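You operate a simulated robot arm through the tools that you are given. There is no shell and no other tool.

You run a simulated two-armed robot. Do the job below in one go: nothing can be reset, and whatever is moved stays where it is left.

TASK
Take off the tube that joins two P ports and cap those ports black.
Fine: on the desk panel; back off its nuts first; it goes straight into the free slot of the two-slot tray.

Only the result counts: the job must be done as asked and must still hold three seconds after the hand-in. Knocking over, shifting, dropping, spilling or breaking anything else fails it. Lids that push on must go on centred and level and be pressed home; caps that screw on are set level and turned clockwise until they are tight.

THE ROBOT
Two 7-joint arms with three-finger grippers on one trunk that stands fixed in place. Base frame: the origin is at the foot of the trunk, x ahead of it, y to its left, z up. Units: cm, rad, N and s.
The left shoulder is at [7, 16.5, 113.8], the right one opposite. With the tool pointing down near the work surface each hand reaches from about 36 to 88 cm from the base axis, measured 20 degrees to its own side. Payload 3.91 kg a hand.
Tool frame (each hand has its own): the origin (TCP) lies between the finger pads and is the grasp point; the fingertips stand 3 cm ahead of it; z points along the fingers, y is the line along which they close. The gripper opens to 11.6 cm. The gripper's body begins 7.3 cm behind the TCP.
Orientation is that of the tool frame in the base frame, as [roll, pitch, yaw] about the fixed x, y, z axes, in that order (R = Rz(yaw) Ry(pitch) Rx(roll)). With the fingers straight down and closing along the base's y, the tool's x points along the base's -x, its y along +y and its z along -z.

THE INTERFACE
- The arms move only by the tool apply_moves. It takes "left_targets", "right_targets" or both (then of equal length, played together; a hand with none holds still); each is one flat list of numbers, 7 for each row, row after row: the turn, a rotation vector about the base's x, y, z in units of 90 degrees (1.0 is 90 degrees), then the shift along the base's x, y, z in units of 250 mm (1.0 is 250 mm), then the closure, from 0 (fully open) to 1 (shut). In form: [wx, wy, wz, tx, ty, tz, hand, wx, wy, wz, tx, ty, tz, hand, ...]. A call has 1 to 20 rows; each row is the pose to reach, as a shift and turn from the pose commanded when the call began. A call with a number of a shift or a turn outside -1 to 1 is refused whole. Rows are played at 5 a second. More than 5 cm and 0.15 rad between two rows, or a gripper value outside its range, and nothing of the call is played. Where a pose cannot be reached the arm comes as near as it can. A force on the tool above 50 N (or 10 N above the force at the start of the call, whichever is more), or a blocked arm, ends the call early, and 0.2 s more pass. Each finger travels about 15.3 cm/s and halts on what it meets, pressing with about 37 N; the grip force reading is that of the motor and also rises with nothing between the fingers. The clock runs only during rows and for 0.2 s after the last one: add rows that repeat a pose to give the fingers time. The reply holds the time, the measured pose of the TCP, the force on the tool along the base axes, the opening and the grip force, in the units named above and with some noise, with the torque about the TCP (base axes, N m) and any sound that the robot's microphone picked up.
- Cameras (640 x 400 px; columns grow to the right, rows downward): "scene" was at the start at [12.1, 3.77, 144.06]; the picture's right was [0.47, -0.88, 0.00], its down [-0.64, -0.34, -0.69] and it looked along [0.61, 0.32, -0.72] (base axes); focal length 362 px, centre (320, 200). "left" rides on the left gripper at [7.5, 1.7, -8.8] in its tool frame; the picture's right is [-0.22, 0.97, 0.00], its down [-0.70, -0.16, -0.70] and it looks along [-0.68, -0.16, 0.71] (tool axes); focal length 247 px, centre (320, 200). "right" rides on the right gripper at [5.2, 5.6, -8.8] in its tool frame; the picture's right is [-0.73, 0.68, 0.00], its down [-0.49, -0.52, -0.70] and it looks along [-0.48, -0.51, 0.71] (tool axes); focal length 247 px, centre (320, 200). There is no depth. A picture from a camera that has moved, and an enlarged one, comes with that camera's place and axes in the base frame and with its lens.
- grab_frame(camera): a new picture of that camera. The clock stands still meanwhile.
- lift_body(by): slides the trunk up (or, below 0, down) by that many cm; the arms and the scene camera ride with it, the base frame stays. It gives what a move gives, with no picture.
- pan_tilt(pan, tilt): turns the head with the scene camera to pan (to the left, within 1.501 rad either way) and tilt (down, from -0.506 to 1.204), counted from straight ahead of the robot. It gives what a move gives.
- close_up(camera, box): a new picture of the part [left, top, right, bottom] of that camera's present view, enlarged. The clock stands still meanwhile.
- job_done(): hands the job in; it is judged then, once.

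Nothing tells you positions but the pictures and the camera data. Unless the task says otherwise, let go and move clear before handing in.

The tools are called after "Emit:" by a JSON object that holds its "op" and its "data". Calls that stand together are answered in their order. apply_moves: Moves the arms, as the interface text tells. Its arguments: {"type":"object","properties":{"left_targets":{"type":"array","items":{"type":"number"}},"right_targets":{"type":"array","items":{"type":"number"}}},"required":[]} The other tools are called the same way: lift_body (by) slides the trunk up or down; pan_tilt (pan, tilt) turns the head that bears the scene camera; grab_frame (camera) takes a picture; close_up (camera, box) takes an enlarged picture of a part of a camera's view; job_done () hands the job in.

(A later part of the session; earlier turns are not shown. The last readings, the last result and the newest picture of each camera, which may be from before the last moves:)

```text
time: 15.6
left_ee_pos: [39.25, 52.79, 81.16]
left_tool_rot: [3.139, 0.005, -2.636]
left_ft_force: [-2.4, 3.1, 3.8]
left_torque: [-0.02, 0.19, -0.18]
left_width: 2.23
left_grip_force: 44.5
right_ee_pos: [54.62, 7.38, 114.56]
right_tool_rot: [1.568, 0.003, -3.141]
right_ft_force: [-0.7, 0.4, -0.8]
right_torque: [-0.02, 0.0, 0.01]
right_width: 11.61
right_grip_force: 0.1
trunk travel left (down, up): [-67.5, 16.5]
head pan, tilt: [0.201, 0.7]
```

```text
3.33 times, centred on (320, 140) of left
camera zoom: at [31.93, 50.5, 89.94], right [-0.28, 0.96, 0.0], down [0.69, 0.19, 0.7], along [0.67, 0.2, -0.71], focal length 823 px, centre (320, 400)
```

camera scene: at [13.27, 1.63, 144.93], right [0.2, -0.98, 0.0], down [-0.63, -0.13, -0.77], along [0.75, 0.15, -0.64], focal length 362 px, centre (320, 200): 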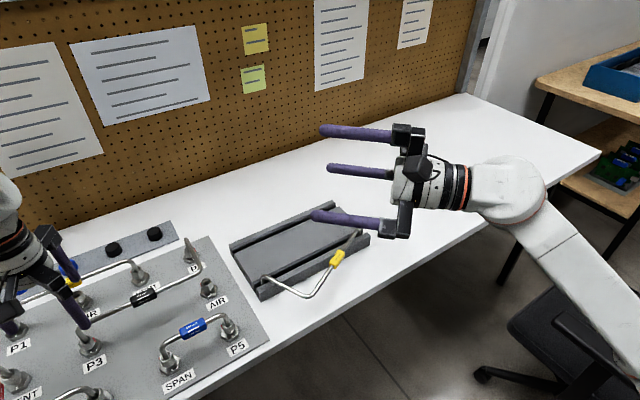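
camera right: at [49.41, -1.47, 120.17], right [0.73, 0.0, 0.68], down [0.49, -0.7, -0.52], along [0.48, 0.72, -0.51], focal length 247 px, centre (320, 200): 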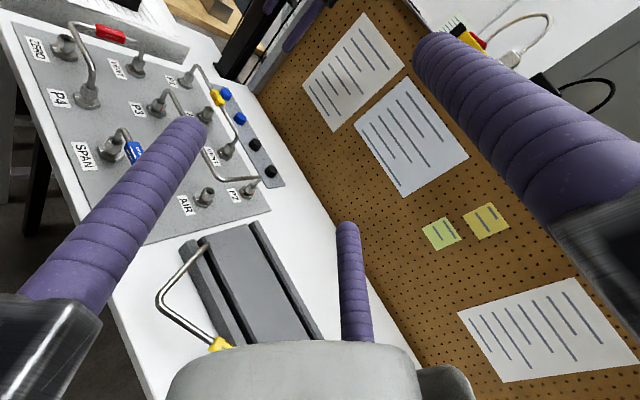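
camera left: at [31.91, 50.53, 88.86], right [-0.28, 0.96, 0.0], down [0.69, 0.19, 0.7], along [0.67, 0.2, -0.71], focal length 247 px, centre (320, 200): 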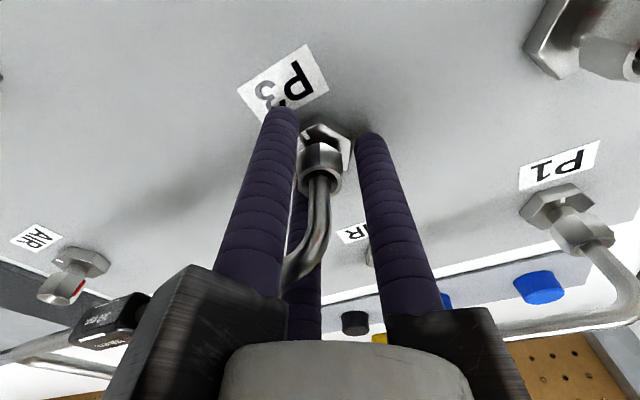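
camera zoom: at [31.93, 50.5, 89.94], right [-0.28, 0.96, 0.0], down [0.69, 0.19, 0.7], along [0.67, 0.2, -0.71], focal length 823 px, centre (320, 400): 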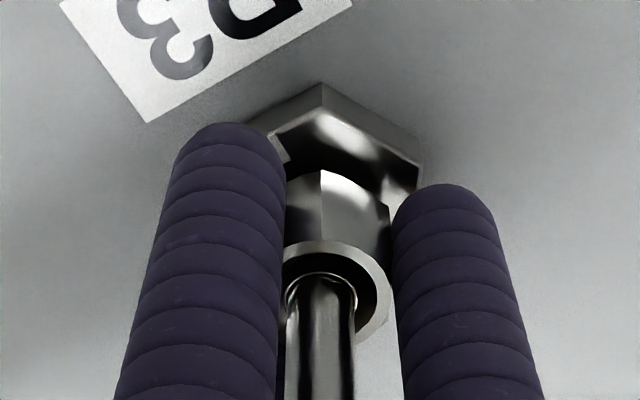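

The fingers now hold the nut (2.23 cm). I'll turn it counter-clockwise about 34° and see whether it moves.

Emit:
{"op": "apply_moves", "data": {"left_targets": [0, 0, 0.06, 0, 0, 0, 0.95, 0, 0, 0.12, 0, 0, 0, 0.95, 0, 0, 0.18, 0, 0, 0, 0.95, 0, 0, 0.24, 0, 0, 0, 0.95, 0, 0, 0.3, 0, 0, 0, 0.95, 0, 0, 0.36, 0, 0, 0, 0.95, 0, 0, 0.36, 0, 0, 0, 0.95]}}

Emit:
{"op": "close_up", "data": {"camera": "left", "box": [240, 80, 400, 200]}}

Emit:
{"op": "close_up", "data": {"camera": "scene", "box": [60, 320, 124, 360]}}

```text
time: 17.2
left_ee_pos: [39.16, 52.71, 81.0]
left_tool_rot: [3.139, 0.005, -2.072]
left_ft_force: [-3.2, 8.9, 22.9]
left_torque: [0.14, 0.1, -0.06]
left_width: 2.21
left_grip_force: 45.2
right_ee_pos: [54.49, 7.19, 114.73]
right_tool_rot: [1.565, 0.005, 3.14]
right_ft_force: [-0.1, 0.8, -0.2]
right_torque: [0.01, -0.03, 0.01]
right_width: 11.59
right_grip_force: 0.1
trunk travel left (down, up): [-67.5, 16.5]
head pan, tilt: [0.201, 0.7]
```

```text
3.33 times, centred on (320, 140) of left
camera zoom: at [34.22, 46.87, 89.96], right [-0.75, 0.66, 0.0], down [0.47, 0.53, 0.7], along [0.46, 0.53, -0.71], focal length 823 px, centre (320, 400)
```

zoom: 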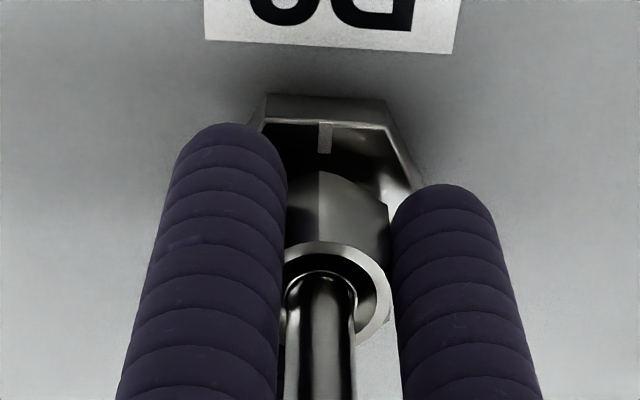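

```text
10.00 times, centred on (92, 340) of scene
camera zoom: at [13.08, 1.6, 144.95], right [0.2, -0.98, 0.0], down [-0.63, -0.13, -0.77], along [0.75, 0.15, -0.64], focal length 3619 px, centre (2600, -1200)
```

zoom: 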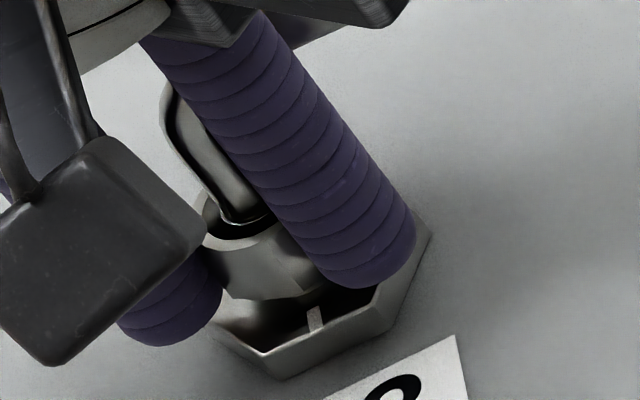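

The nut turned with the hand (the flange rotated 32° in view while the nut kept its place between the fingers), and it pushes up, as a thread would. I'll repeat: open, swing back, grip, turn, with a slight rise.

Emit:
{"op": "apply_moves", "data": {"left_targets": [0, 0, 0, 0, 0, 0, 0.6, 0, 0, 0, 0, 0, 0, 0.6, 0, 0, -0.09, 0, 0, 0, 0.6, 0, 0, -0.18, 0, 0, 0, 0.6, 0, 0, -0.27, 0, 0, 0, 0.6, 0, 0, -0.36, 0, 0, 0, 0.6, 0, 0, -0.36, 0, 0, 0, 0.8, 0, 0, -0.36, 0, 0, 0, 0.95, 0, 0, -0.36, 0, 0, 0, 0.95, 0, 0, -0.36, 0, 0, 0, 0.95, 0, 0, -0.28, 0, 0, 0.0005, 0.95, 0, 0, -0.2, 0, 0, 0.001, 0.95, 0, 0, -0.12, 0, 0, 0.0015, 0.95, 0, 0, -0.06, 0, 0, 0.002, 0.95, 0, 0, 0, 0, 0, 0.0025, 0.95, 0, 0, 0, 0, 0, 0.0025, 0.95]}}

Emit:
{"op": "close_up", "data": {"camera": "left", "box": [240, 80, 400, 200]}}

```text
time: 20.6
left_ee_pos: [39.28, 52.68, 81.1]
left_tool_rot: [3.139, 0.001, -2.069]
left_ft_force: [-9.7, -1.9, -6.7]
left_torque: [-0.09, 0.09, 0.02]
left_width: 2.28
left_grip_force: 44.8
right_ee_pos: [54.58, 7.43, 114.65]
right_tool_rot: [1.568, 0.004, 3.141]
right_ft_force: [0.0, -0.6, -0.1]
right_torque: [-0.03, 0.02, 0.0]
right_width: 11.61
right_grip_force: 0.1
trunk travel left (down, up): [-67.5, 16.5]
head pan, tilt: [0.201, 0.7]
```

```text
3.33 times, centred on (320, 140) of left
camera zoom: at [34.24, 46.91, 89.92], right [-0.75, 0.66, 0.0], down [0.48, 0.53, 0.7], along [0.46, 0.53, -0.71], focal length 823 px, centre (320, 400)
```

zoom: 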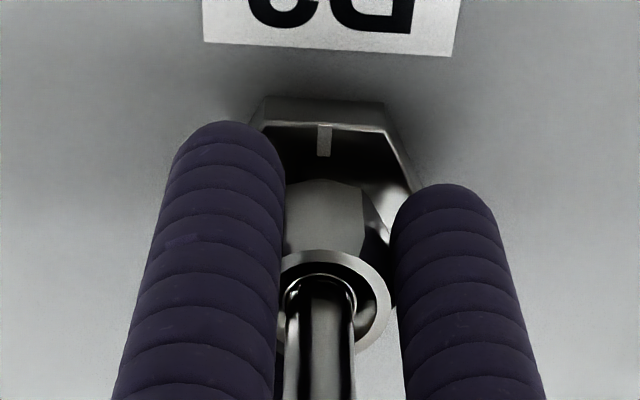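

About 65° in total now. I'll continue the same cycle.

Emit:
{"op": "apply_moves", "data": {"left_targets": [0, 0, 0, 0, 0, 0, 0.6, 0, 0, -0.09, 0, 0, 0, 0.6, 0, 0, -0.18, 0, 0, 0, 0.6, 0, 0, -0.27, 0, 0, 0, 0.6, 0, 0, -0.36, 0, 0, 0, 0.6, 0, 0, -0.36, 0, 0, 0, 0.8, 0, 0, -0.36, 0, 0, 0, 0.95, 0, 0, -0.36, 0, 0, 0, 0.95, 0, 0, -0.36, 0, 0, 0, 0.95, 0, 0, -0.28, 0, 0, 0.0005, 0.95, 0, 0, -0.2, 0, 0, 0.001, 0.95, 0, 0, -0.12, 0, 0, 0.0015, 0.95, 0, 0, -0.06, 0, 0, 0.002, 0.95, 0, 0, 0, 0, 0, 0.002, 0.95, 0, 0, 0, 0, 0, 0.002, 0.95]}}

Emit:
{"op": "close_up", "data": {"camera": "left", "box": [240, 80, 400, 200]}}

Emit:
{"op": "close_up", "data": {"camera": "scene", "box": [60, 320, 124, 360]}}

```text
time: 23.8
left_ee_pos: [39.31, 52.71, 81.2]
left_tool_rot: [3.14, 0.003, -2.072]
left_ft_force: [-10.8, -3.6, -6.1]
left_torque: [-0.11, 0.15, -0.03]
left_width: 2.15
left_grip_force: 45.0
right_ee_pos: [54.59, 7.38, 114.74]
right_tool_rot: [1.566, 0.004, -3.141]
right_ft_force: [0.5, 0.1, -0.2]
right_torque: [-0.02, -0.02, -0.02]
right_width: 11.61
right_grip_force: 0.0
trunk travel left (down, up): [-67.5, 16.5]
head pan, tilt: [0.201, 0.7]
```

```text
3.33 times, centred on (320, 140) of left
camera zoom: at [34.25, 46.9, 89.97], right [-0.75, 0.66, 0.0], down [0.48, 0.53, 0.7], along [0.46, 0.53, -0.71], focal length 823 px, centre (320, 400)
```

zoom: 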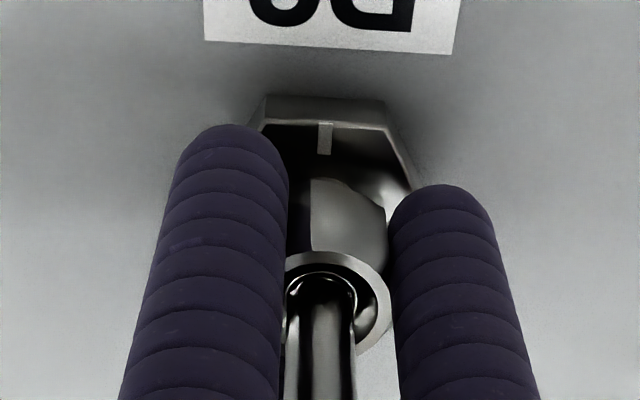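

```text
10.00 times, centred on (92, 340) of scene
camera zoom: at [13.2, 1.72, 144.93], right [0.2, -0.98, 0.0], down [-0.63, -0.13, -0.77], along [0.75, 0.15, -0.64], focal length 3619 px, centre (2600, -1200)
```

zoom: 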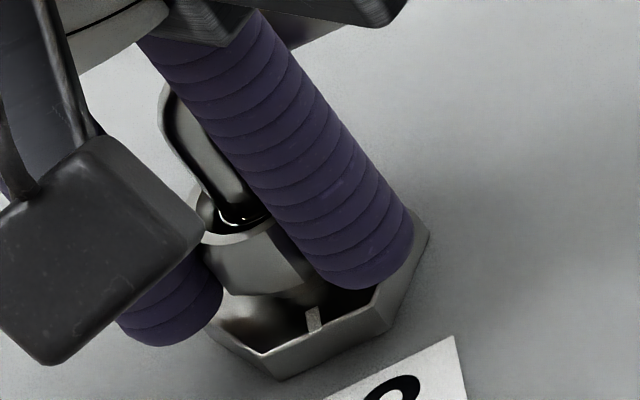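

Emit:
{"op": "apply_moves", "data": {"left_targets": [0, 0, 0, 0, 0, 0, 0.6, 0, 0, -0.09, 0, 0, 0, 0.6, 0, 0, -0.18, 0, 0, 0, 0.6, 0, 0, -0.27, 0, 0, 0, 0.6, 0, 0, -0.36, 0, 0, 0, 0.6, 0, 0, -0.36, 0, 0, 0, 0.8, 0, 0, -0.36, 0, 0, 0, 0.95, 0, 0, -0.36, 0, 0, 0, 0.95, 0, 0, -0.36, 0, 0, 0, 0.95, 0, 0, -0.28, 0, 0, 0.0005, 0.95, 0, 0, -0.2, 0, 0, 0.001, 0.95, 0, 0, -0.12, 0, 0, 0.0015, 0.95, 0, 0, -0.06, 0, 0, 0.002, 0.95, 0, 0, 0, 0, 0, 0.002, 0.95, 0, 0, 0, 0, 0, 0.002, 0.95]}}

Emit:
{"op": "close_up", "data": {"camera": "left", "box": [240, 80, 400, 200]}}

```text
time: 27.0
left_ee_pos: [39.24, 52.69, 81.23]
left_tool_rot: [3.137, 0.002, -2.069]
left_ft_force: [-10.9, -0.4, -3.7]
left_torque: [-0.13, 0.19, 0.01]
left_width: 2.39
left_grip_force: 45.1
right_ee_pos: [54.64, 7.38, 114.73]
right_tool_rot: [1.567, 0.005, 3.141]
right_ft_force: [0.6, -0.3, -0.2]
right_torque: [0.0, -0.02, -0.02]
right_width: 11.6
right_grip_force: 0.0
trunk travel left (down, up): [-67.5, 16.5]
head pan, tilt: [0.201, 0.7]
```

```text
3.33 times, centred on (320, 140) of left
camera zoom: at [34.24, 46.91, 90.0], right [-0.75, 0.66, 0.0], down [0.48, 0.53, 0.7], along [0.46, 0.53, -0.71], focal length 823 px, centre (320, 400)
```

zoom: 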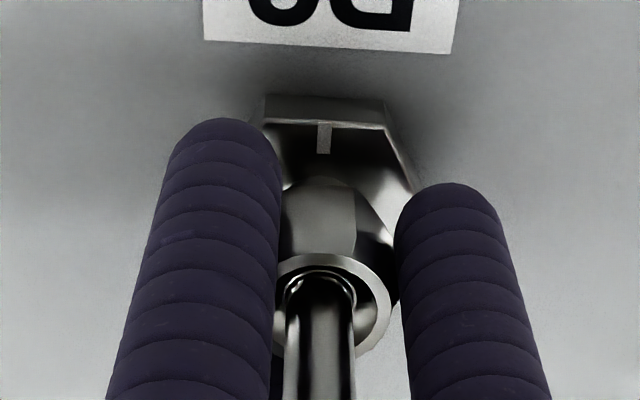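

Around 130° and the nut is slowly rising. Continuing.

Emit:
{"op": "apply_moves", "data": {"left_targets": [0, 0, 0, 0, 0, 0, 0.6, 0, 0, -0.09, -0.002, 0, 0, 0.6, 0, 0, -0.18, -0.002, 0, 0, 0.6, 0, 0, -0.27, -0.002, 0, 0, 0.6, 0, 0, -0.36, -0.002, 0, 0, 0.6, 0, 0, -0.36, -0.002, 0, 0, 0.8, 0, 0, -0.36, -0.002, 0, 0, 0.95, 0, 0, -0.36, -0.002, 0, 0, 0.95, 0, 0, -0.36, -0.002, 0, 0, 0.95, 0, 0, -0.28, -0.002, 0, 0.001, 0.95, 0, 0, -0.2, -0.002, 0, 0.0015, 0.95, 0, 0, -0.12, -0.002, 0, 0.002, 0.95, 0, 0, -0.06, -0.002, 0, 0.0025, 0.95, 0, 0, 0, -0.002, 0, 0.003, 0.95, 0, 0, 0, -0.002, 0, 0.003, 0.95]}}

Emit:
{"op": "close_up", "data": {"camera": "left", "box": [240, 80, 400, 200]}}

```text
time: 30.2
left_ee_pos: [39.27, 52.7, 81.25]
left_tool_rot: [3.137, 0.002, -2.068]
left_ft_force: [-8.0, -1.7, -2.9]
left_torque: [-0.05, 0.47, -0.7]
left_width: 2.26
left_grip_force: 44.6
right_ee_pos: [54.59, 7.23, 114.78]
right_tool_rot: [1.568, 0.003, -3.141]
right_ft_force: [-0.3, -0.6, -1.0]
right_torque: [0.0, -0.01, 0.0]
right_width: 11.57
right_grip_force: 0.0
trunk travel left (down, up): [-67.5, 16.5]
head pan, tilt: [0.201, 0.7]
```

```text
3.33 times, centred on (320, 140) of left
camera zoom: at [34.24, 46.89, 90.08], right [-0.75, 0.66, 0.0], down [0.48, 0.53, 0.7], along [0.46, 0.53, -0.71], focal length 823 px, centre (320, 400)
```

zoom: 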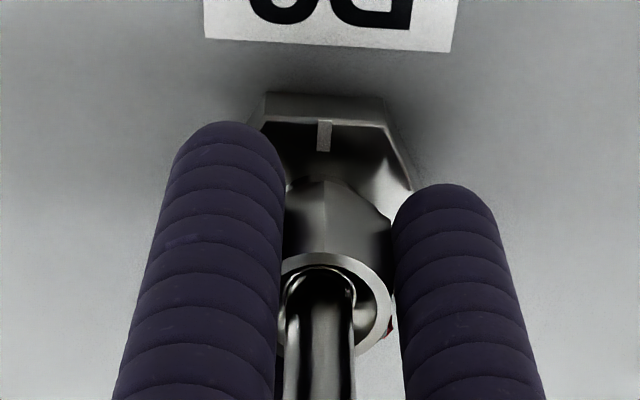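

Torque jumped to 0.7 N m near the end and the nut stopped following: it seems to have reached its end stop after about half a turn. I'll open the hand, swing aside and look at the nut.

Emit:
{"op": "apply_moves", "data": {"left_targets": [0, 0, 0, 0, 0, 0, 0.55, 0, 0, 0, 0, 0, 0, 0.5, 0, 0, 0, 0, 0, 0.1, 0.5, 0, 0, 0, 0, 0, 0.25, 0.5, 0, 0, 0, 0, 0, 0.4, 0.5]}}

Emit:
{"op": "close_up", "data": {"camera": "left", "box": [260, 40, 380, 115]}}

Emit:
{"op": "close_up", "data": {"camera": "scene", "box": [60, 320, 124, 360]}}

```text
time: 31.4
left_ee_pos: [39.35, 52.62, 91.31]
left_tool_rot: [3.138, 0.004, -2.072]
left_ft_force: [-0.3, -0.2, -0.6]
left_torque: [0.01, -0.03, 0.0]
left_width: 5.76
left_grip_force: 0.1
right_ee_pos: [54.66, 7.23, 114.67]
right_tool_rot: [1.568, 0.003, -3.141]
right_ft_force: [-0.3, -0.7, 0.1]
right_torque: [0.02, 0.0, -0.02]
right_width: 11.61
right_grip_force: 0.1
trunk travel left (down, up): [-67.5, 16.5]
head pan, tilt: [0.201, 0.7]
```

```text
5.33 times, centred on (320, 78) of left
camera zoom: at [34.38, 46.78, 100.14], right [-0.75, 0.66, 0.0], down [0.48, 0.53, 0.7], along [0.46, 0.53, -0.71], focal length 1317 px, centre (320, 853)
```

zoom: 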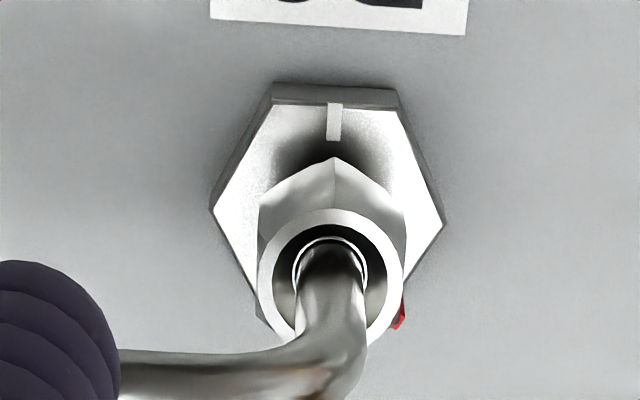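

```text
10.00 times, centred on (92, 340) of scene
camera zoom: at [13.19, 1.59, 144.93], right [0.2, -0.98, 0.0], down [-0.63, -0.13, -0.77], along [0.75, 0.15, -0.64], focal length 3619 px, centre (2600, -1200)
```

zoom: 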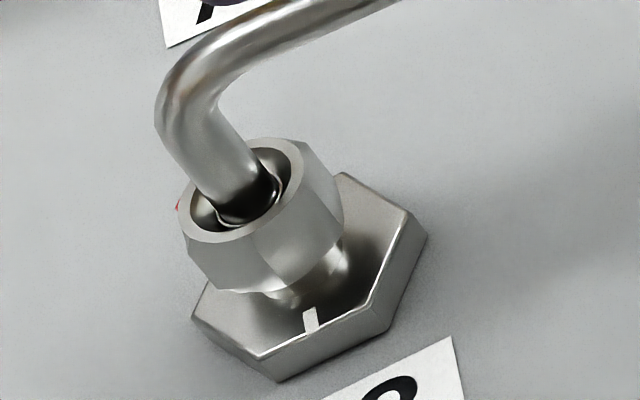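

P3's nut has clearly risen and its red mark now sits like on the free ports, so it is backed off. Next I move over P2 (keeping above the tubes) for the same job.

Emit:
{"op": "apply_moves", "data": {"left_targets": [0, 0, 0, 0.15, -0.05, 0.08, 0.5, 0, 0, 0, 0.32, -0.11, 0.08, 0.5, 0, 0, 0, 0.49, -0.17, 0.08, 0.5, 0, 0, 0, 0.66, -0.23, 0.08, 0.5, 0, 0, 0, 0.83, -0.29, 0.08, 0.5, 0, 0, 0, 0.99, -0.344, 0.08, 0.5, 0, 0, 0, 0.99, -0.344, 0.08, 0.5]}}

Emit:
{"op": "grab_frame", "data": {"camera": "left"}}

Emit:
{"op": "grab_frame", "data": {"camera": "scene"}}

```text
time: 33.0
left_ee_pos: [64.09, 44.09, 93.3]
left_tool_rot: [3.138, 0.002, -2.07]
left_ft_force: [-0.3, -0.6, -0.2]
left_torque: [0.01, 0.01, 0.03]
left_width: 5.8
left_grip_force: 0.0
right_ee_pos: [54.51, 7.33, 114.66]
right_tool_rot: [1.568, 0.004, -3.141]
right_ft_force: [-0.4, -0.9, -0.1]
right_torque: [0.01, -0.02, -0.02]
right_width: 11.61
right_grip_force: 0.0
trunk travel left (down, up): [-67.5, 16.5]
head pan, tilt: [0.201, 0.7]
```

```text
taken
camera left: at [59.04, 38.29, 102.06], right [-0.75, 0.66, 0.0], down [0.47, 0.53, 0.7], along [0.46, 0.53, -0.71], focal length 247 px, centre (320, 200)
```

left: 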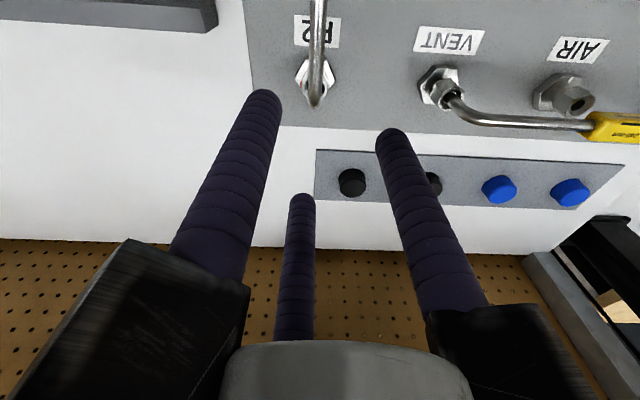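

```text
taken
camera scene: at [13.2, 1.73, 144.93], right [0.2, -0.98, 0.0], down [-0.63, -0.13, -0.77], along [0.75, 0.15, -0.64], focal length 362 px, centre (320, 200)
```

scene: 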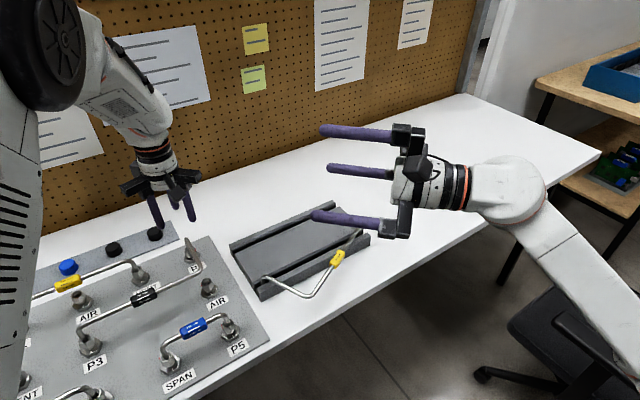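

Emit:
{"op": "close_up", "data": {"camera": "left", "box": [255, 40, 375, 115]}}

Emit:
{"op": "close_up", "data": {"camera": "scene", "box": [165, 230, 229, 270]}}

```text
5.33 times, centred on (315, 78) of left
camera zoom: at [59.04, 38.29, 102.06], right [-0.75, 0.66, 0.0], down [0.47, 0.53, 0.7], along [0.46, 0.53, -0.71], focal length 1317 px, centre (347, 853)
```

zoom: 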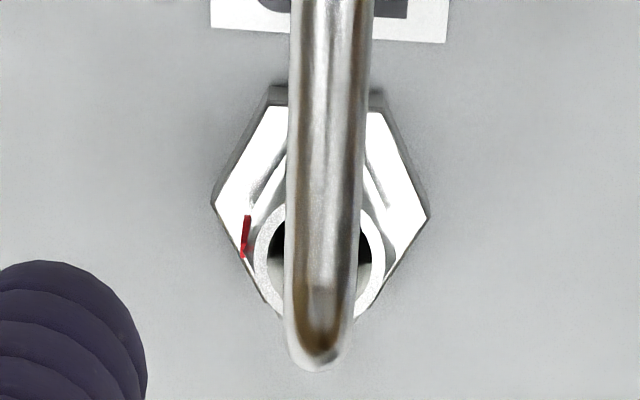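

```text
10.00 times, centred on (197, 250) of scene
camera zoom: at [13.2, 1.73, 144.93], right [0.2, -0.98, 0.0], down [-0.63, -0.13, -0.77], along [0.75, 0.15, -0.64], focal length 3619 px, centre (1550, -300)
```

zoom: 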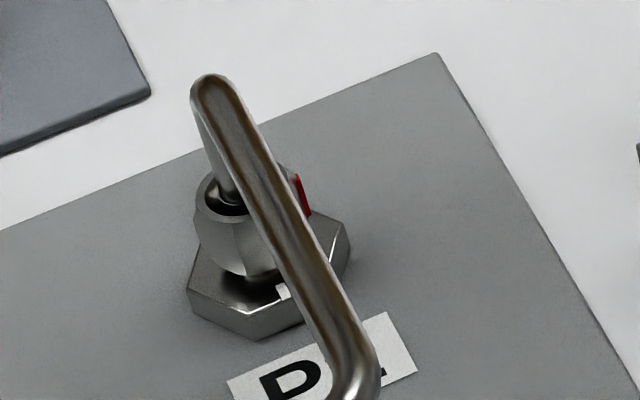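

P2's axis is at (64.82, 44.13), and the current yaw already has its tube in the gap between fingers. I'll descend and close on its nut.

Emit:
{"op": "apply_moves", "data": {"left_targets": [0, 0, 0, 0.0276, 0.0032, -0.1, 0.5, 0, 0, 0, 0.0276, 0.0032, -0.22, 0.5, 0, 0, 0, 0.0276, 0.0032, -0.34, 0.5, 0, 0, 0, 0.0276, 0.0032, -0.44, 0.5, 0, 0, 0, 0.0276, 0.0032, -0.4864, 0.5, 0, 0, 0, 0.0276, 0.0032, -0.4864, 0.6, 0, 0, 0, 0.0276, 0.0032, -0.4864, 0.8, 0, 0, 0, 0.0276, 0.0032, -0.4864, 0.95, 0, 0, 0, 0.0276, 0.0032, -0.4864, 0.95, 0, 0, 0, 0.0276, 0.0032, -0.4864, 0.95]}}

Emit:
{"op": "grab_frame", "data": {"camera": "left"}}

Emit:
{"op": "close_up", "data": {"camera": "scene", "box": [149, 220, 245, 280]}}

```text
time: 35.2
left_ee_pos: [64.72, 44.12, 81.1]
left_tool_rot: [3.137, 0.001, -2.07]
left_ft_force: [-2.2, 2.2, -0.3]
left_torque: [0.08, -0.04, 0.2]
left_width: 2.21
left_grip_force: 44.7
right_ee_pos: [54.66, 7.43, 114.65]
right_tool_rot: [1.567, 0.004, 3.141]
right_ft_force: [-0.2, 0.1, 0.0]
right_torque: [0.01, 0.0, 0.0]
right_width: 11.6
right_grip_force: 0.1
trunk travel left (down, up): [-67.5, 16.5]
head pan, tilt: [0.201, 0.7]
```

```text
taken
camera left: at [59.7, 38.41, 89.92], right [-0.75, 0.66, 0.0], down [0.48, 0.53, 0.7], along [0.46, 0.53, -0.71], focal length 247 px, centre (320, 200)
```

left: 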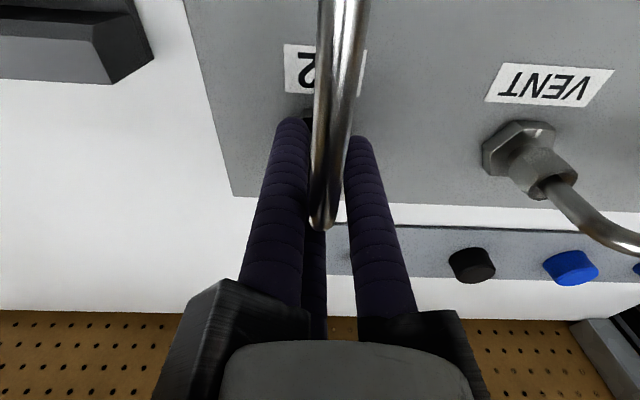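

```text
6.67 times, centred on (197, 250) of scene
camera zoom: at [13.29, 1.74, 144.92], right [0.2, -0.98, 0.0], down [-0.63, -0.13, -0.76], along [0.75, 0.15, -0.64], focal length 2413 px, centre (1140, -133)
```

zoom: 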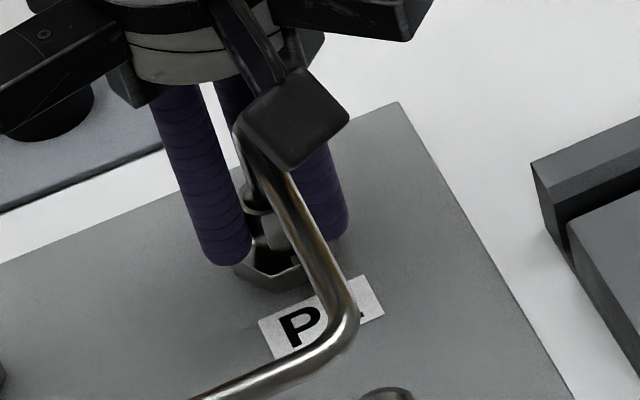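

Gripped (2.21 cm). Turning counter-clockwise 32°.

Emit:
{"op": "apply_moves", "data": {"left_targets": [0, 0, 0.07, 0, 0, 0.0003, 0.95, 0, 0, 0.14, 0, 0, 0.0006, 0.95, 0, 0, 0.21, 0, 0, 0.0009, 0.95, 0, 0, 0.28, 0, 0, 0.0012, 0.95, 0, 0, 0.35, 0, 0, 0.0015, 0.95, 0, 0, 0.35, 0, 0, 0.0015, 0.95]}}

Emit:
{"op": "close_up", "data": {"camera": "scene", "box": [149, 220, 245, 280]}}

Emit:
{"op": "close_up", "data": {"camera": "left", "box": [240, 80, 400, 200]}}

```text
time: 36.6
left_ee_pos: [64.69, 44.14, 81.08]
left_tool_rot: [3.139, 0.004, -1.519]
left_ft_force: [-1.8, 5.3, 2.8]
left_torque: [0.15, -0.08, 0.01]
left_width: 2.23
left_grip_force: 45.0
right_ee_pos: [54.69, 7.28, 114.66]
right_tool_rot: [1.568, 0.003, -3.141]
right_ft_force: [0.0, 0.5, -0.1]
right_torque: [-0.02, -0.02, -0.03]
right_width: 11.6
right_grip_force: 0.0
trunk travel left (down, up): [-67.5, 16.5]
head pan, tilt: [0.201, 0.7]
```

```text
6.67 times, centred on (197, 250) of scene
camera zoom: at [13.25, 1.74, 144.93], right [0.2, -0.98, 0.0], down [-0.63, -0.13, -0.77], along [0.75, 0.15, -0.64], focal length 2413 px, centre (1140, -133)
```

zoom: 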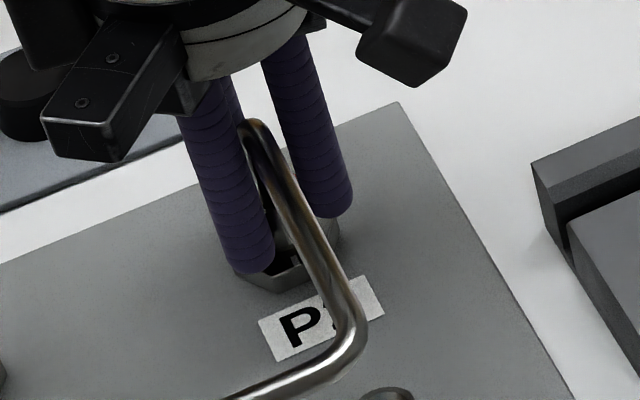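

```text
3.33 times, centred on (320, 140) of left
camera zoom: at [63.46, 36.61, 89.99], right [-0.98, 0.17, 0.0], down [0.13, 0.7, 0.7], along [0.12, 0.69, -0.71], focal length 823 px, centre (320, 400)
```

zoom: 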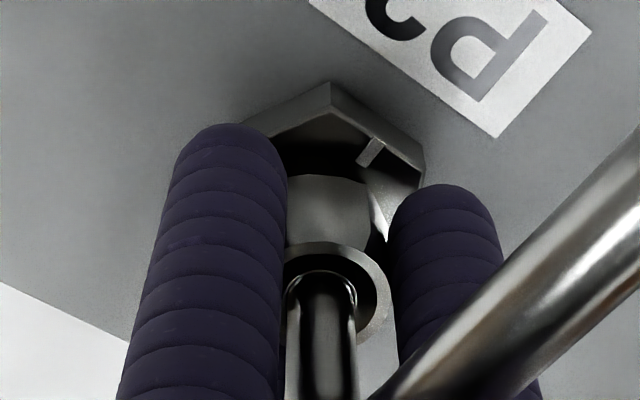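

P2's nut turns too. Repeating the cycle.

Emit:
{"op": "apply_moves", "data": {"left_targets": [0, 0, 0, 0, 0, 0, 0.6, 0, 0, -0.09, 0, 0, 0, 0.6, 0, 0, -0.18, 0, 0, 0, 0.6, 0, 0, -0.27, 0, 0, 0, 0.6, 0, 0, -0.35, 0, 0, 0, 0.6, 0, 0, -0.35, 0, 0, 0, 0.8, 0, 0, -0.35, 0, 0, 0, 0.95, 0, 0, -0.35, 0, 0, 0, 0.95, 0, 0, -0.35, 0, 0, 0, 0.95, 0, 0, -0.28, 0, 0, 0.0005, 0.95, 0, 0, -0.2, 0, 0, 0.001, 0.95, 0, 0, -0.12, 0, 0, 0.0015, 0.95, 0, 0, -0.06, 0, 0, 0.002, 0.95, 0, 0, 0, 0, 0, 0.002, 0.95, 0, 0, 0, 0, 0, 0.002, 0.95]}}

Emit:
{"op": "apply_moves", "data": {"left_targets": [0, 0, 0, 0, 0, 0, 0.6, 0, 0, -0.09, 0, 0, 0, 0.6, 0, 0, -0.18, 0, 0, 0, 0.6, 0, 0, -0.27, 0, 0, 0, 0.6, 0, 0, -0.35, 0, 0, 0, 0.6, 0, 0, -0.35, 0, 0, 0, 0.8, 0, 0, -0.35, 0, 0, 0, 0.95, 0, 0, -0.35, 0, 0, 0, 0.95, 0, 0, -0.35, 0, 0, 0, 0.95, 0, 0, -0.28, 0, 0, 0.0005, 0.95, 0, 0, -0.2, 0, 0, 0.001, 0.95, 0, 0, -0.12, 0, 0, 0.0015, 0.95, 0, 0, -0.06, 0, 0, 0.002, 0.95, 0, 0, 0, 0, 0, 0.002, 0.95, 0, 0, 0, 0, 0, 0.002, 0.95]}}

Emit:
{"op": "close_up", "data": {"camera": "left", "box": [240, 80, 400, 200]}}

```text
time: 39.8
left_ee_pos: [64.68, 44.29, 81.13]
left_tool_rot: [3.139, 0.0, -1.52]
left_ft_force: [-6.0, 0.5, 5.1]
left_torque: [-0.1, 0.17, -0.05]
left_width: 2.22
left_grip_force: 45.3
right_ee_pos: [54.53, 7.27, 114.77]
right_tool_rot: [1.567, 0.003, -3.141]
right_ft_force: [0.9, -0.8, 0.8]
right_torque: [0.02, 0.0, 0.01]
right_width: 11.61
right_grip_force: 0.0
trunk travel left (down, up): [-67.5, 16.5]
head pan, tilt: [0.201, 0.7]
```

```text
time: 43.0
left_ee_pos: [64.66, 44.16, 81.24]
left_tool_rot: [3.139, 0.002, -1.521]
left_ft_force: [-7.0, -0.1, 1.1]
left_torque: [-0.02, 0.09, 0.0]
left_width: 2.24
left_grip_force: 44.7
right_ee_pos: [54.58, 7.31, 114.7]
right_tool_rot: [1.568, 0.004, 3.141]
right_ft_force: [-0.5, -0.1, 0.4]
right_torque: [0.02, -0.01, -0.02]
right_width: 11.61
right_grip_force: 0.1
trunk travel left (down, up): [-67.5, 16.5]
head pan, tilt: [0.201, 0.7]
```

```text
3.33 times, centred on (320, 140) of left
camera zoom: at [63.46, 36.61, 90.06], right [-0.98, 0.17, 0.0], down [0.13, 0.7, 0.7], along [0.12, 0.69, -0.71], focal length 823 px, centre (320, 400)
```

zoom: 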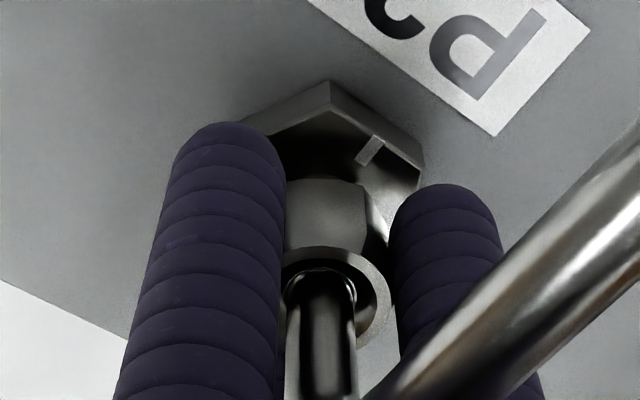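

Emit:
{"op": "apply_moves", "data": {"left_targets": [0, 0, 0, 0, 0, 0, 0.6, 0, 0, -0.09, 0, 0, 0, 0.6, 0, 0, -0.18, 0, 0, 0, 0.6, 0, 0, -0.27, 0, 0, 0, 0.6, 0, 0, -0.35, 0, 0, 0, 0.6, 0, 0, -0.35, 0, 0, 0, 0.8, 0, 0, -0.35, 0, 0, 0, 0.95, 0, 0, -0.35, 0, 0, 0, 0.95, 0, 0, -0.35, 0, 0, 0, 0.95, 0, 0, -0.28, 0, 0, 0.0005, 0.95, 0, 0, -0.2, 0, 0, 0.001, 0.95, 0, 0, -0.12, 0, 0, 0.0015, 0.95, 0, 0, -0.06, 0, 0, 0.002, 0.95, 0, 0, 0, 0, 0, 0.002, 0.95, 0, 0, 0, 0, 0, 0.002, 0.95]}}

Emit:
{"op": "apply_moves", "data": {"left_targets": [0, 0, 0, 0, 0, 0, 0.6, 0, 0, -0.09, 0, 0, 0, 0.6, 0, 0, -0.18, 0, 0, 0, 0.6, 0, 0, -0.27, 0, 0, 0, 0.6, 0, 0, -0.35, 0, 0, 0, 0.6, 0, 0, -0.35, 0, 0, 0, 0.8, 0, 0, -0.35, 0, 0, 0, 0.95, 0, 0, -0.35, 0, 0, 0, 0.95, 0, 0, -0.35, 0, 0, 0, 0.95, 0, 0, -0.28, 0, 0, 0.0005, 0.95, 0, 0, -0.2, 0, 0, 0.001, 0.95, 0, 0, -0.12, 0, 0, 0.0015, 0.95, 0, 0, -0.06, 0, 0, 0.002, 0.95, 0, 0, 0, 0, 0, 0.002, 0.95, 0, 0, 0, 0, 0, 0.002, 0.95]}}

Emit:
{"op": "close_up", "data": {"camera": "left", "box": [240, 80, 400, 200]}}

```text
time: 46.2
left_ee_pos: [64.69, 44.18, 81.32]
left_tool_rot: [3.138, 0.003, -1.518]
left_ft_force: [-5.5, 3.6, 3.5]
left_torque: [0.1, 0.03, -0.03]
left_width: 2.15
left_grip_force: 44.5
right_ee_pos: [54.59, 7.4, 114.72]
right_tool_rot: [1.566, 0.002, -3.141]
right_ft_force: [0.0, -0.5, -0.5]
right_torque: [-0.03, -0.01, 0.0]
right_width: 11.61
right_grip_force: 0.0
trunk travel left (down, up): [-67.5, 16.5]
head pan, tilt: [0.201, 0.7]
```

```text
time: 49.4
left_ee_pos: [64.72, 44.19, 81.24]
left_tool_rot: [3.136, 0.002, -1.519]
left_ft_force: [-10.2, -0.2, -4.5]
left_torque: [-0.08, 0.19, -0.02]
left_width: 2.2
left_grip_force: 45.4
right_ee_pos: [54.62, 7.33, 114.76]
right_tool_rot: [1.567, 0.004, 3.141]
right_ft_force: [0.0, 0.9, 0.0]
right_torque: [0.0, -0.01, -0.02]
right_width: 11.6
right_grip_force: 0.1
trunk travel left (down, up): [-67.5, 16.5]
head pan, tilt: [0.201, 0.7]
```

```text
3.33 times, centred on (320, 140) of left
camera zoom: at [63.48, 36.62, 90.11], right [-0.98, 0.17, 0.01], down [0.13, 0.7, 0.7], along [0.12, 0.69, -0.71], focal length 823 px, centre (320, 400)
```

zoom: 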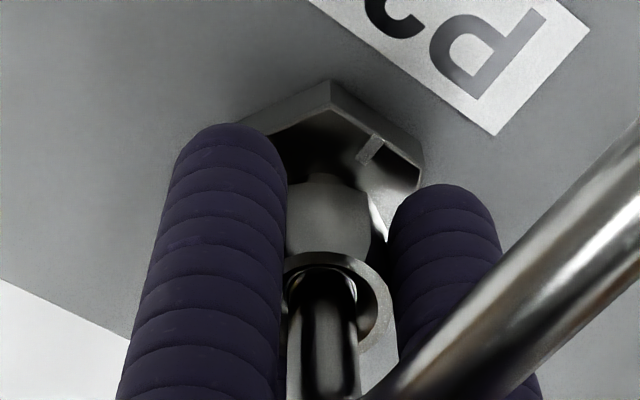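

Emit:
{"op": "apply_moves", "data": {"left_targets": [0, 0, 0, 0, 0, 0, 0.6, 0, 0, -0.09, 0, 0, 0, 0.6, 0, 0, -0.18, 0, 0, 0, 0.6, 0, 0, -0.27, 0, 0, 0, 0.6, 0, 0, -0.35, 0, 0, 0, 0.6, 0, 0, -0.35, 0, 0, 0, 0.8, 0, 0, -0.35, 0, 0, 0, 0.95, 0, 0, -0.35, 0, 0, 0, 0.95, 0, 0, -0.35, 0, 0, 0, 0.95, 0, 0, -0.28, 0, 0, 0.0005, 0.95, 0, 0, -0.2, 0, 0, 0.001, 0.95, 0, 0, -0.12, 0, 0, 0.0015, 0.95, 0, 0, -0.06, 0, 0, 0.002, 0.95, 0, 0, 0, 0, 0, 0.002, 0.95, 0, 0, 0, 0, 0, 0.002, 0.95]}}

Emit:
{"op": "close_up", "data": {"camera": "left", "box": [240, 80, 400, 200]}}

Emit:
{"op": "close_up", "data": {"camera": "scene", "box": [165, 230, 229, 270]}}

```text
time: 52.6
left_ee_pos: [64.57, 44.19, 81.38]
left_tool_rot: [3.136, 0.001, -1.517]
left_ft_force: [-10.2, -2.1, -4.7]
left_torque: [-0.18, -0.14, -0.01]
left_width: 2.2
left_grip_force: 45.0
right_ee_pos: [54.66, 7.32, 114.65]
right_tool_rot: [1.568, 0.002, -3.141]
right_ft_force: [-0.7, 0.0, -0.1]
right_torque: [-0.01, -0.03, 0.01]
right_width: 11.58
right_grip_force: 0.1
trunk travel left (down, up): [-67.5, 16.5]
head pan, tilt: [0.201, 0.7]
```

```text
3.33 times, centred on (320, 140) of left
camera zoom: at [63.48, 36.63, 90.18], right [-0.98, 0.17, 0.0], down [0.13, 0.7, 0.7], along [0.12, 0.69, -0.71], focal length 823 px, centre (320, 400)
```

zoom: 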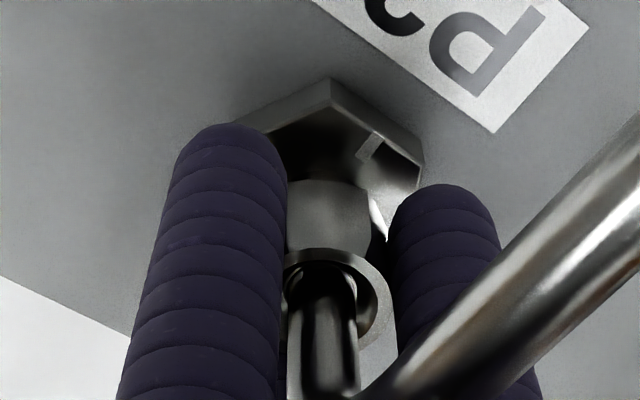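

```text
10.00 times, centred on (197, 250) of scene
camera zoom: at [13.22, 1.72, 144.92], right [0.2, -0.98, 0.0], down [-0.63, -0.13, -0.77], along [0.75, 0.15, -0.64], focal length 3619 px, centre (1550, -300)
```

zoom: 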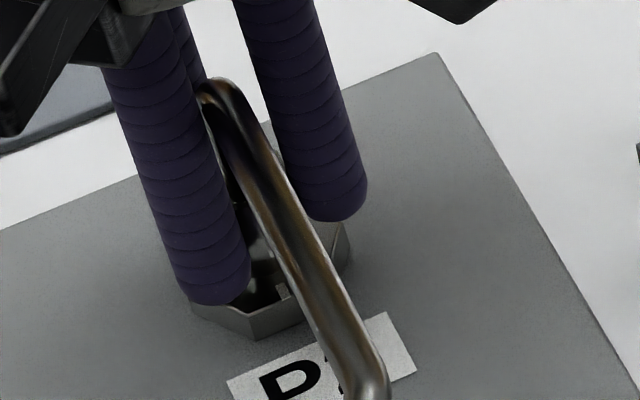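

It's unclear whether the last turn still moved the nut. I'll open, rise and look at its red mark.

Emit:
{"op": "apply_moves", "data": {"left_targets": [0, 0, 0, 0, 0, 0, 0.55, 0, 0, 0, 0, 0, 0, 0.5, 0, 0, 0, 0, 0, 0.1, 0.5, 0, 0, 0, 0, 0, 0.25, 0.5, 0, 0, 0, 0, 0, 0.4, 0.5]}}

Emit:
{"op": "close_up", "data": {"camera": "left", "box": [260, 40, 380, 115]}}

Emit:
{"op": "close_up", "data": {"camera": "scene", "box": [165, 230, 229, 270]}}

```text
time: 53.8
left_ee_pos: [64.56, 44.12, 91.49]
left_tool_rot: [3.139, 0.002, -1.521]
left_ft_force: [-0.5, 0.0, 0.3]
left_torque: [0.02, 0.0, 0.05]
left_width: 5.81
left_grip_force: 0.1
right_ee_pos: [54.72, 7.17, 114.79]
right_tool_rot: [1.568, 0.003, -3.141]
right_ft_force: [0.0, 1.0, 0.4]
right_torque: [0.0, 0.0, -0.04]
right_width: 11.62
right_grip_force: 0.0
trunk travel left (down, up): [-67.5, 16.5]
head pan, tilt: [0.201, 0.7]
```

```text
5.33 times, centred on (320, 78) of left
camera zoom: at [63.39, 36.53, 100.36], right [-0.98, 0.17, 0.0], down [0.13, 0.7, 0.7], along [0.12, 0.69, -0.71], focal length 1317 px, centre (320, 853)
```

zoom: 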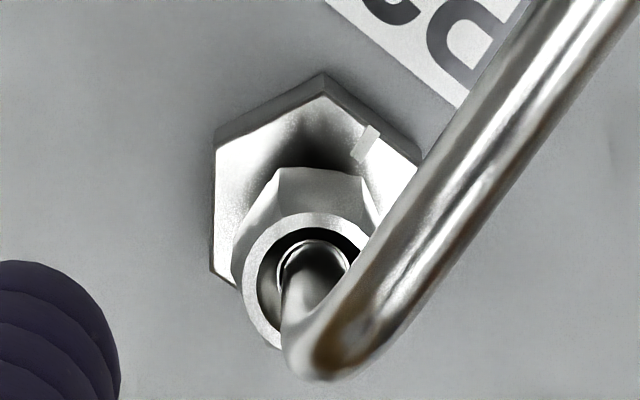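

```text
10.00 times, centred on (197, 250) of scene
camera zoom: at [13.19, 1.63, 144.93], right [0.2, -0.98, 0.0], down [-0.63, -0.13, -0.77], along [0.75, 0.15, -0.64], focal length 3619 px, centre (1550, -300)
```

zoom: 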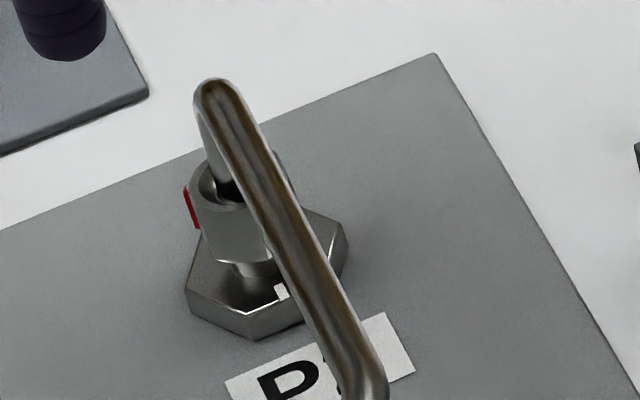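

P2's red mark has swung to the left side and its nut has risen about 4 mm, about half a turn. I'll give P2 one more turn to see if it reaches a stop as P3 did.

Emit:
{"op": "apply_moves", "data": {"left_targets": [0, 0, -0.09, 0, 0, 0, 0.5, 0, 0, -0.18, 0, 0, -0.08, 0.5, 0, 0, -0.27, 0, 0, -0.2, 0.5, 0, 0, -0.35, 0, 0, -0.32, 0.6, 0, 0, -0.35, 0, 0, -0.396, 0.6, 0, 0, -0.35, 0, 0, -0.396, 0.8, 0, 0, -0.35, 0, 0, -0.396, 0.95, 0, 0, -0.35, 0, 0, -0.396, 0.95, 0, 0, -0.35, 0, 0, -0.396, 0.95, 0, 0, -0.28, 0, 0, -0.3955, 0.95, 0, 0, -0.21, 0, 0, -0.395, 0.95, 0, 0, -0.14, 0, 0, -0.3945, 0.95, 0, 0, -0.07, 0, 0, -0.394, 0.95, 0, 0, 0, 0, 0, -0.394, 0.95, 0, 0, 0, 0, 0, -0.394, 0.95]}}

Emit:
{"op": "close_up", "data": {"camera": "left", "box": [240, 80, 400, 200]}}

Emit:
{"op": "close_up", "data": {"camera": "scene", "box": [165, 230, 229, 270]}}

```text
time: 57.0
left_ee_pos: [64.63, 44.2, 81.51]
left_tool_rot: [3.139, 0.003, -1.518]
left_ft_force: [-6.5, -1.8, -3.0]
left_torque: [-0.1, -0.14, 0.04]
left_width: 2.18
left_grip_force: 44.1
right_ee_pos: [54.55, 7.35, 114.76]
right_tool_rot: [1.567, 0.004, -3.14]
right_ft_force: [0.2, 0.8, -0.7]
right_torque: [0.01, -0.02, -0.01]
right_width: 11.6
right_grip_force: 0.1
trunk travel left (down, up): [-67.5, 16.5]
head pan, tilt: [0.201, 0.7]
```

```text
3.33 times, centred on (320, 140) of left
camera zoom: at [63.47, 36.61, 90.36], right [-0.98, 0.17, 0.0], down [0.13, 0.7, 0.7], along [0.12, 0.69, -0.71], focal length 823 px, centre (320, 400)
```

zoom: 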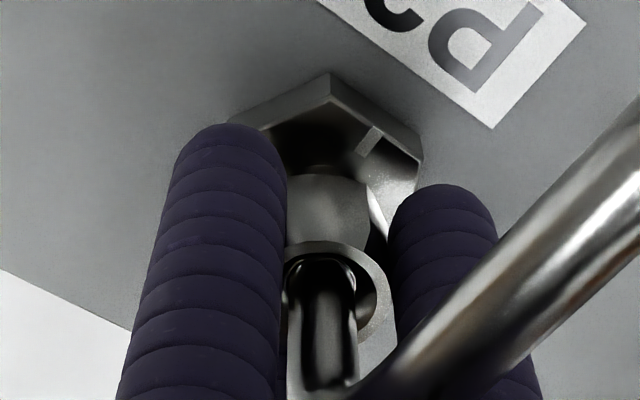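

```text
10.00 times, centred on (197, 250) of scene
camera zoom: at [13.27, 1.72, 144.92], right [0.2, -0.98, 0.0], down [-0.63, -0.13, -0.77], along [0.75, 0.15, -0.64], focal length 3619 px, centre (1550, -300)
```

zoom: 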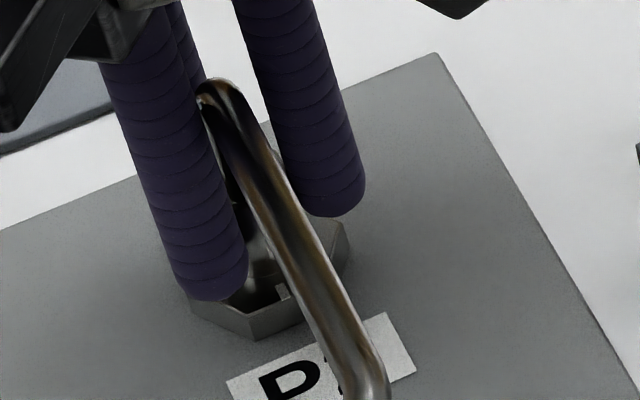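

Emit:
{"op": "apply_moves", "data": {"left_targets": [0, 0, 0, 0, 0, 0, 0.55, 0, 0, 0, 0, 0, 0, 0.5, 0, 0, 0, 0, 0, 0.1, 0.5, 0, 0, 0, 0, 0, 0.25, 0.5, 0, 0, 0, 0, 0, 0.4, 0.5]}}

Emit:
{"op": "close_up", "data": {"camera": "left", "box": [260, 40, 380, 115]}}

Emit:
{"op": "close_up", "data": {"camera": "scene", "box": [165, 230, 229, 270]}}

```text
time: 58.2
left_ee_pos: [64.72, 44.24, 91.5]
left_tool_rot: [3.135, 0.003, -1.52]
left_ft_force: [-0.7, -0.2, -0.1]
left_torque: [0.02, -0.04, 0.03]
left_width: 5.79
left_grip_force: 0.0
right_ee_pos: [54.69, 7.26, 114.64]
right_tool_rot: [1.566, 0.004, -3.141]
right_ft_force: [-0.4, -0.8, 1.0]
right_torque: [0.0, -0.02, 0.03]
right_width: 11.6
right_grip_force: 0.1
trunk travel left (down, up): [-67.5, 16.5]
head pan, tilt: [0.201, 0.7]
```

```text
5.33 times, centred on (320, 78) of left
camera zoom: at [63.47, 36.62, 100.32], right [-0.98, 0.17, 0.0], down [0.13, 0.7, 0.7], along [0.12, 0.69, -0.71], focal length 1317 px, centre (320, 853)
```

zoom: 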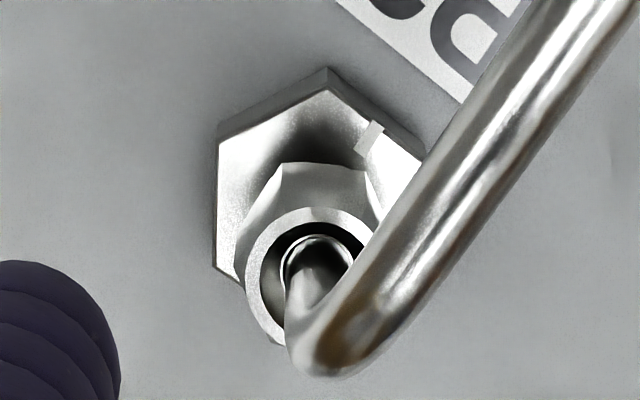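

```text
10.00 times, centred on (197, 250) of scene
camera zoom: at [13.2, 1.65, 144.92], right [0.2, -0.98, 0.0], down [-0.63, -0.13, -0.77], along [0.75, 0.15, -0.64], focal length 3619 px, centre (1550, -300)
```

zoom: 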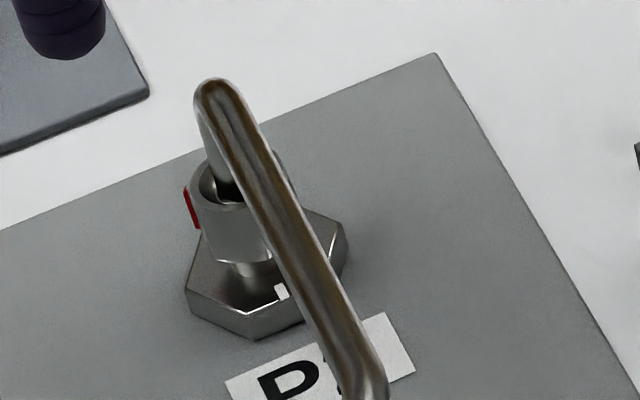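

After the last turn the nut's mark stayed put, so P2 is at its stop as well; both nuts end at the same ~150° back-off. Next I retract the right arm out of the way and turn the left hand to view the tray and its free slot.

Emit:
{"op": "apply_moves", "data": {"left_targets": [0, 0, -0.0864, 0.005, -0.022, 0.05, 0.3, 0, 0, -0.1727, 0.01, -0.044, 0.1, 0.2, 0, 0, -0.2591, 0.014, -0.065, 0.15, 0.1, 0, 0, -0.3455, 0.019, -0.087, 0.2, 0, 0, 0, -0.4318, 0.024, -0.109, 0.25, 0, 0, 0, -0.5182, 0.028, -0.131, 0.3, 0, 0, 0, -0.6045, 0.033, -0.153, 0.35, 0, 0, 0, -0.6909, 0.038, -0.175, 0.4, 0, 0, 0, -0.7773, 0.043, -0.196, 0.45, 0, 0, 0, -0.8636, 0.047, -0.218, 0.5, 0, 0, 0, -0.95, 0.052, -0.24, 0.54, 0], "right_targets": [-0.0909, 0, 0, -0.0364, -0.0727, 0, 0, -0.1818, 0, 0, -0.0727, -0.1455, 0, 0, -0.2727, 0, 0, -0.1091, -0.2182, 0, 0, -0.3636, 0, 0, -0.1455, -0.2909, 0, 0, -0.4545, 0, 0, -0.1818, -0.3636, 0, 0, -0.5455, 0, 0, -0.2182, -0.4364, 0, 0, -0.6364, 0, 0, -0.2545, -0.5091, 0, 0, -0.7273, 0, 0, -0.2909, -0.5818, 0, 0, -0.8182, 0, 0, -0.3273, -0.6545, 0, 0, -0.9091, 0, 0, -0.3636, -0.7273, 0, 0, -1.0, 0, 0, -0.4, -0.8, 0, 0]}}

Emit:
{"op": "grab_frame", "data": {"camera": "left"}}

Emit:
{"op": "grab_frame", "data": {"camera": "scene"}}

```text
time: 60.6
left_ee_pos: [66.03, 38.33, 104.95]
left_tool_rot: [3.138, 0.002, -3.015]
left_ft_force: [-0.5, 0.7, -0.1]
left_torque: [-0.02, -0.01, 0.0]
left_width: 11.59
left_grip_force: 0.1
right_ee_pos: [44.49, -12.58, 114.64]
right_tool_rot: [-3.139, 0.0, -3.139]
right_ft_force: [0.2, -1.3, 0.0]
right_torque: [-0.01, 0.0, 0.0]
right_width: 11.59
right_grip_force: 0.0
trunk travel left (down, up): [-67.5, 16.5]
head pan, tilt: [0.201, 0.7]
```

```text
taken
camera left: at [58.39, 39.03, 113.82], right [0.1, 1.0, 0.0], down [0.71, -0.07, 0.7], along [0.7, -0.07, -0.71], focal length 247 px, centre (320, 200)
```

left: 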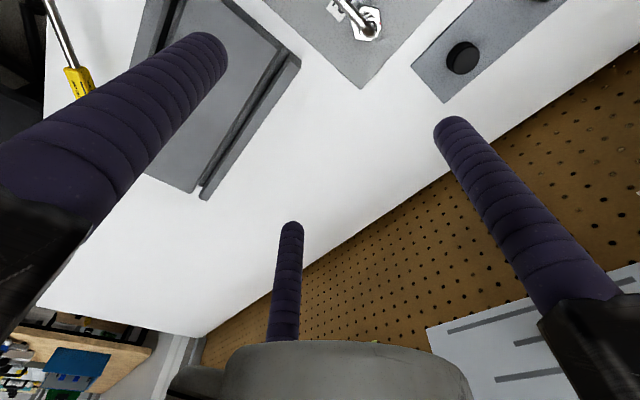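

```text
taken
camera scene: at [13.22, 1.79, 144.92], right [0.2, -0.98, 0.0], down [-0.63, -0.13, -0.77], along [0.75, 0.15, -0.64], focal length 362 px, centre (320, 200)
```

scene: 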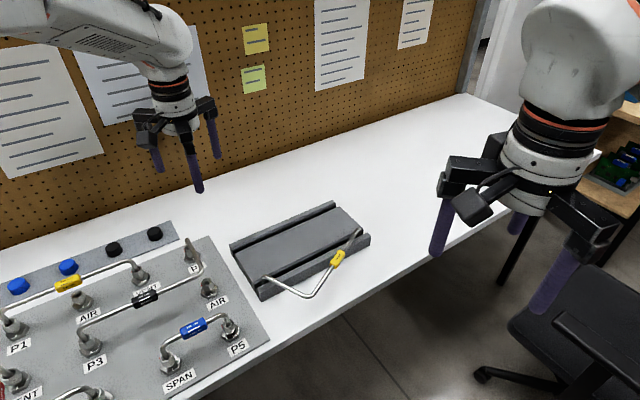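

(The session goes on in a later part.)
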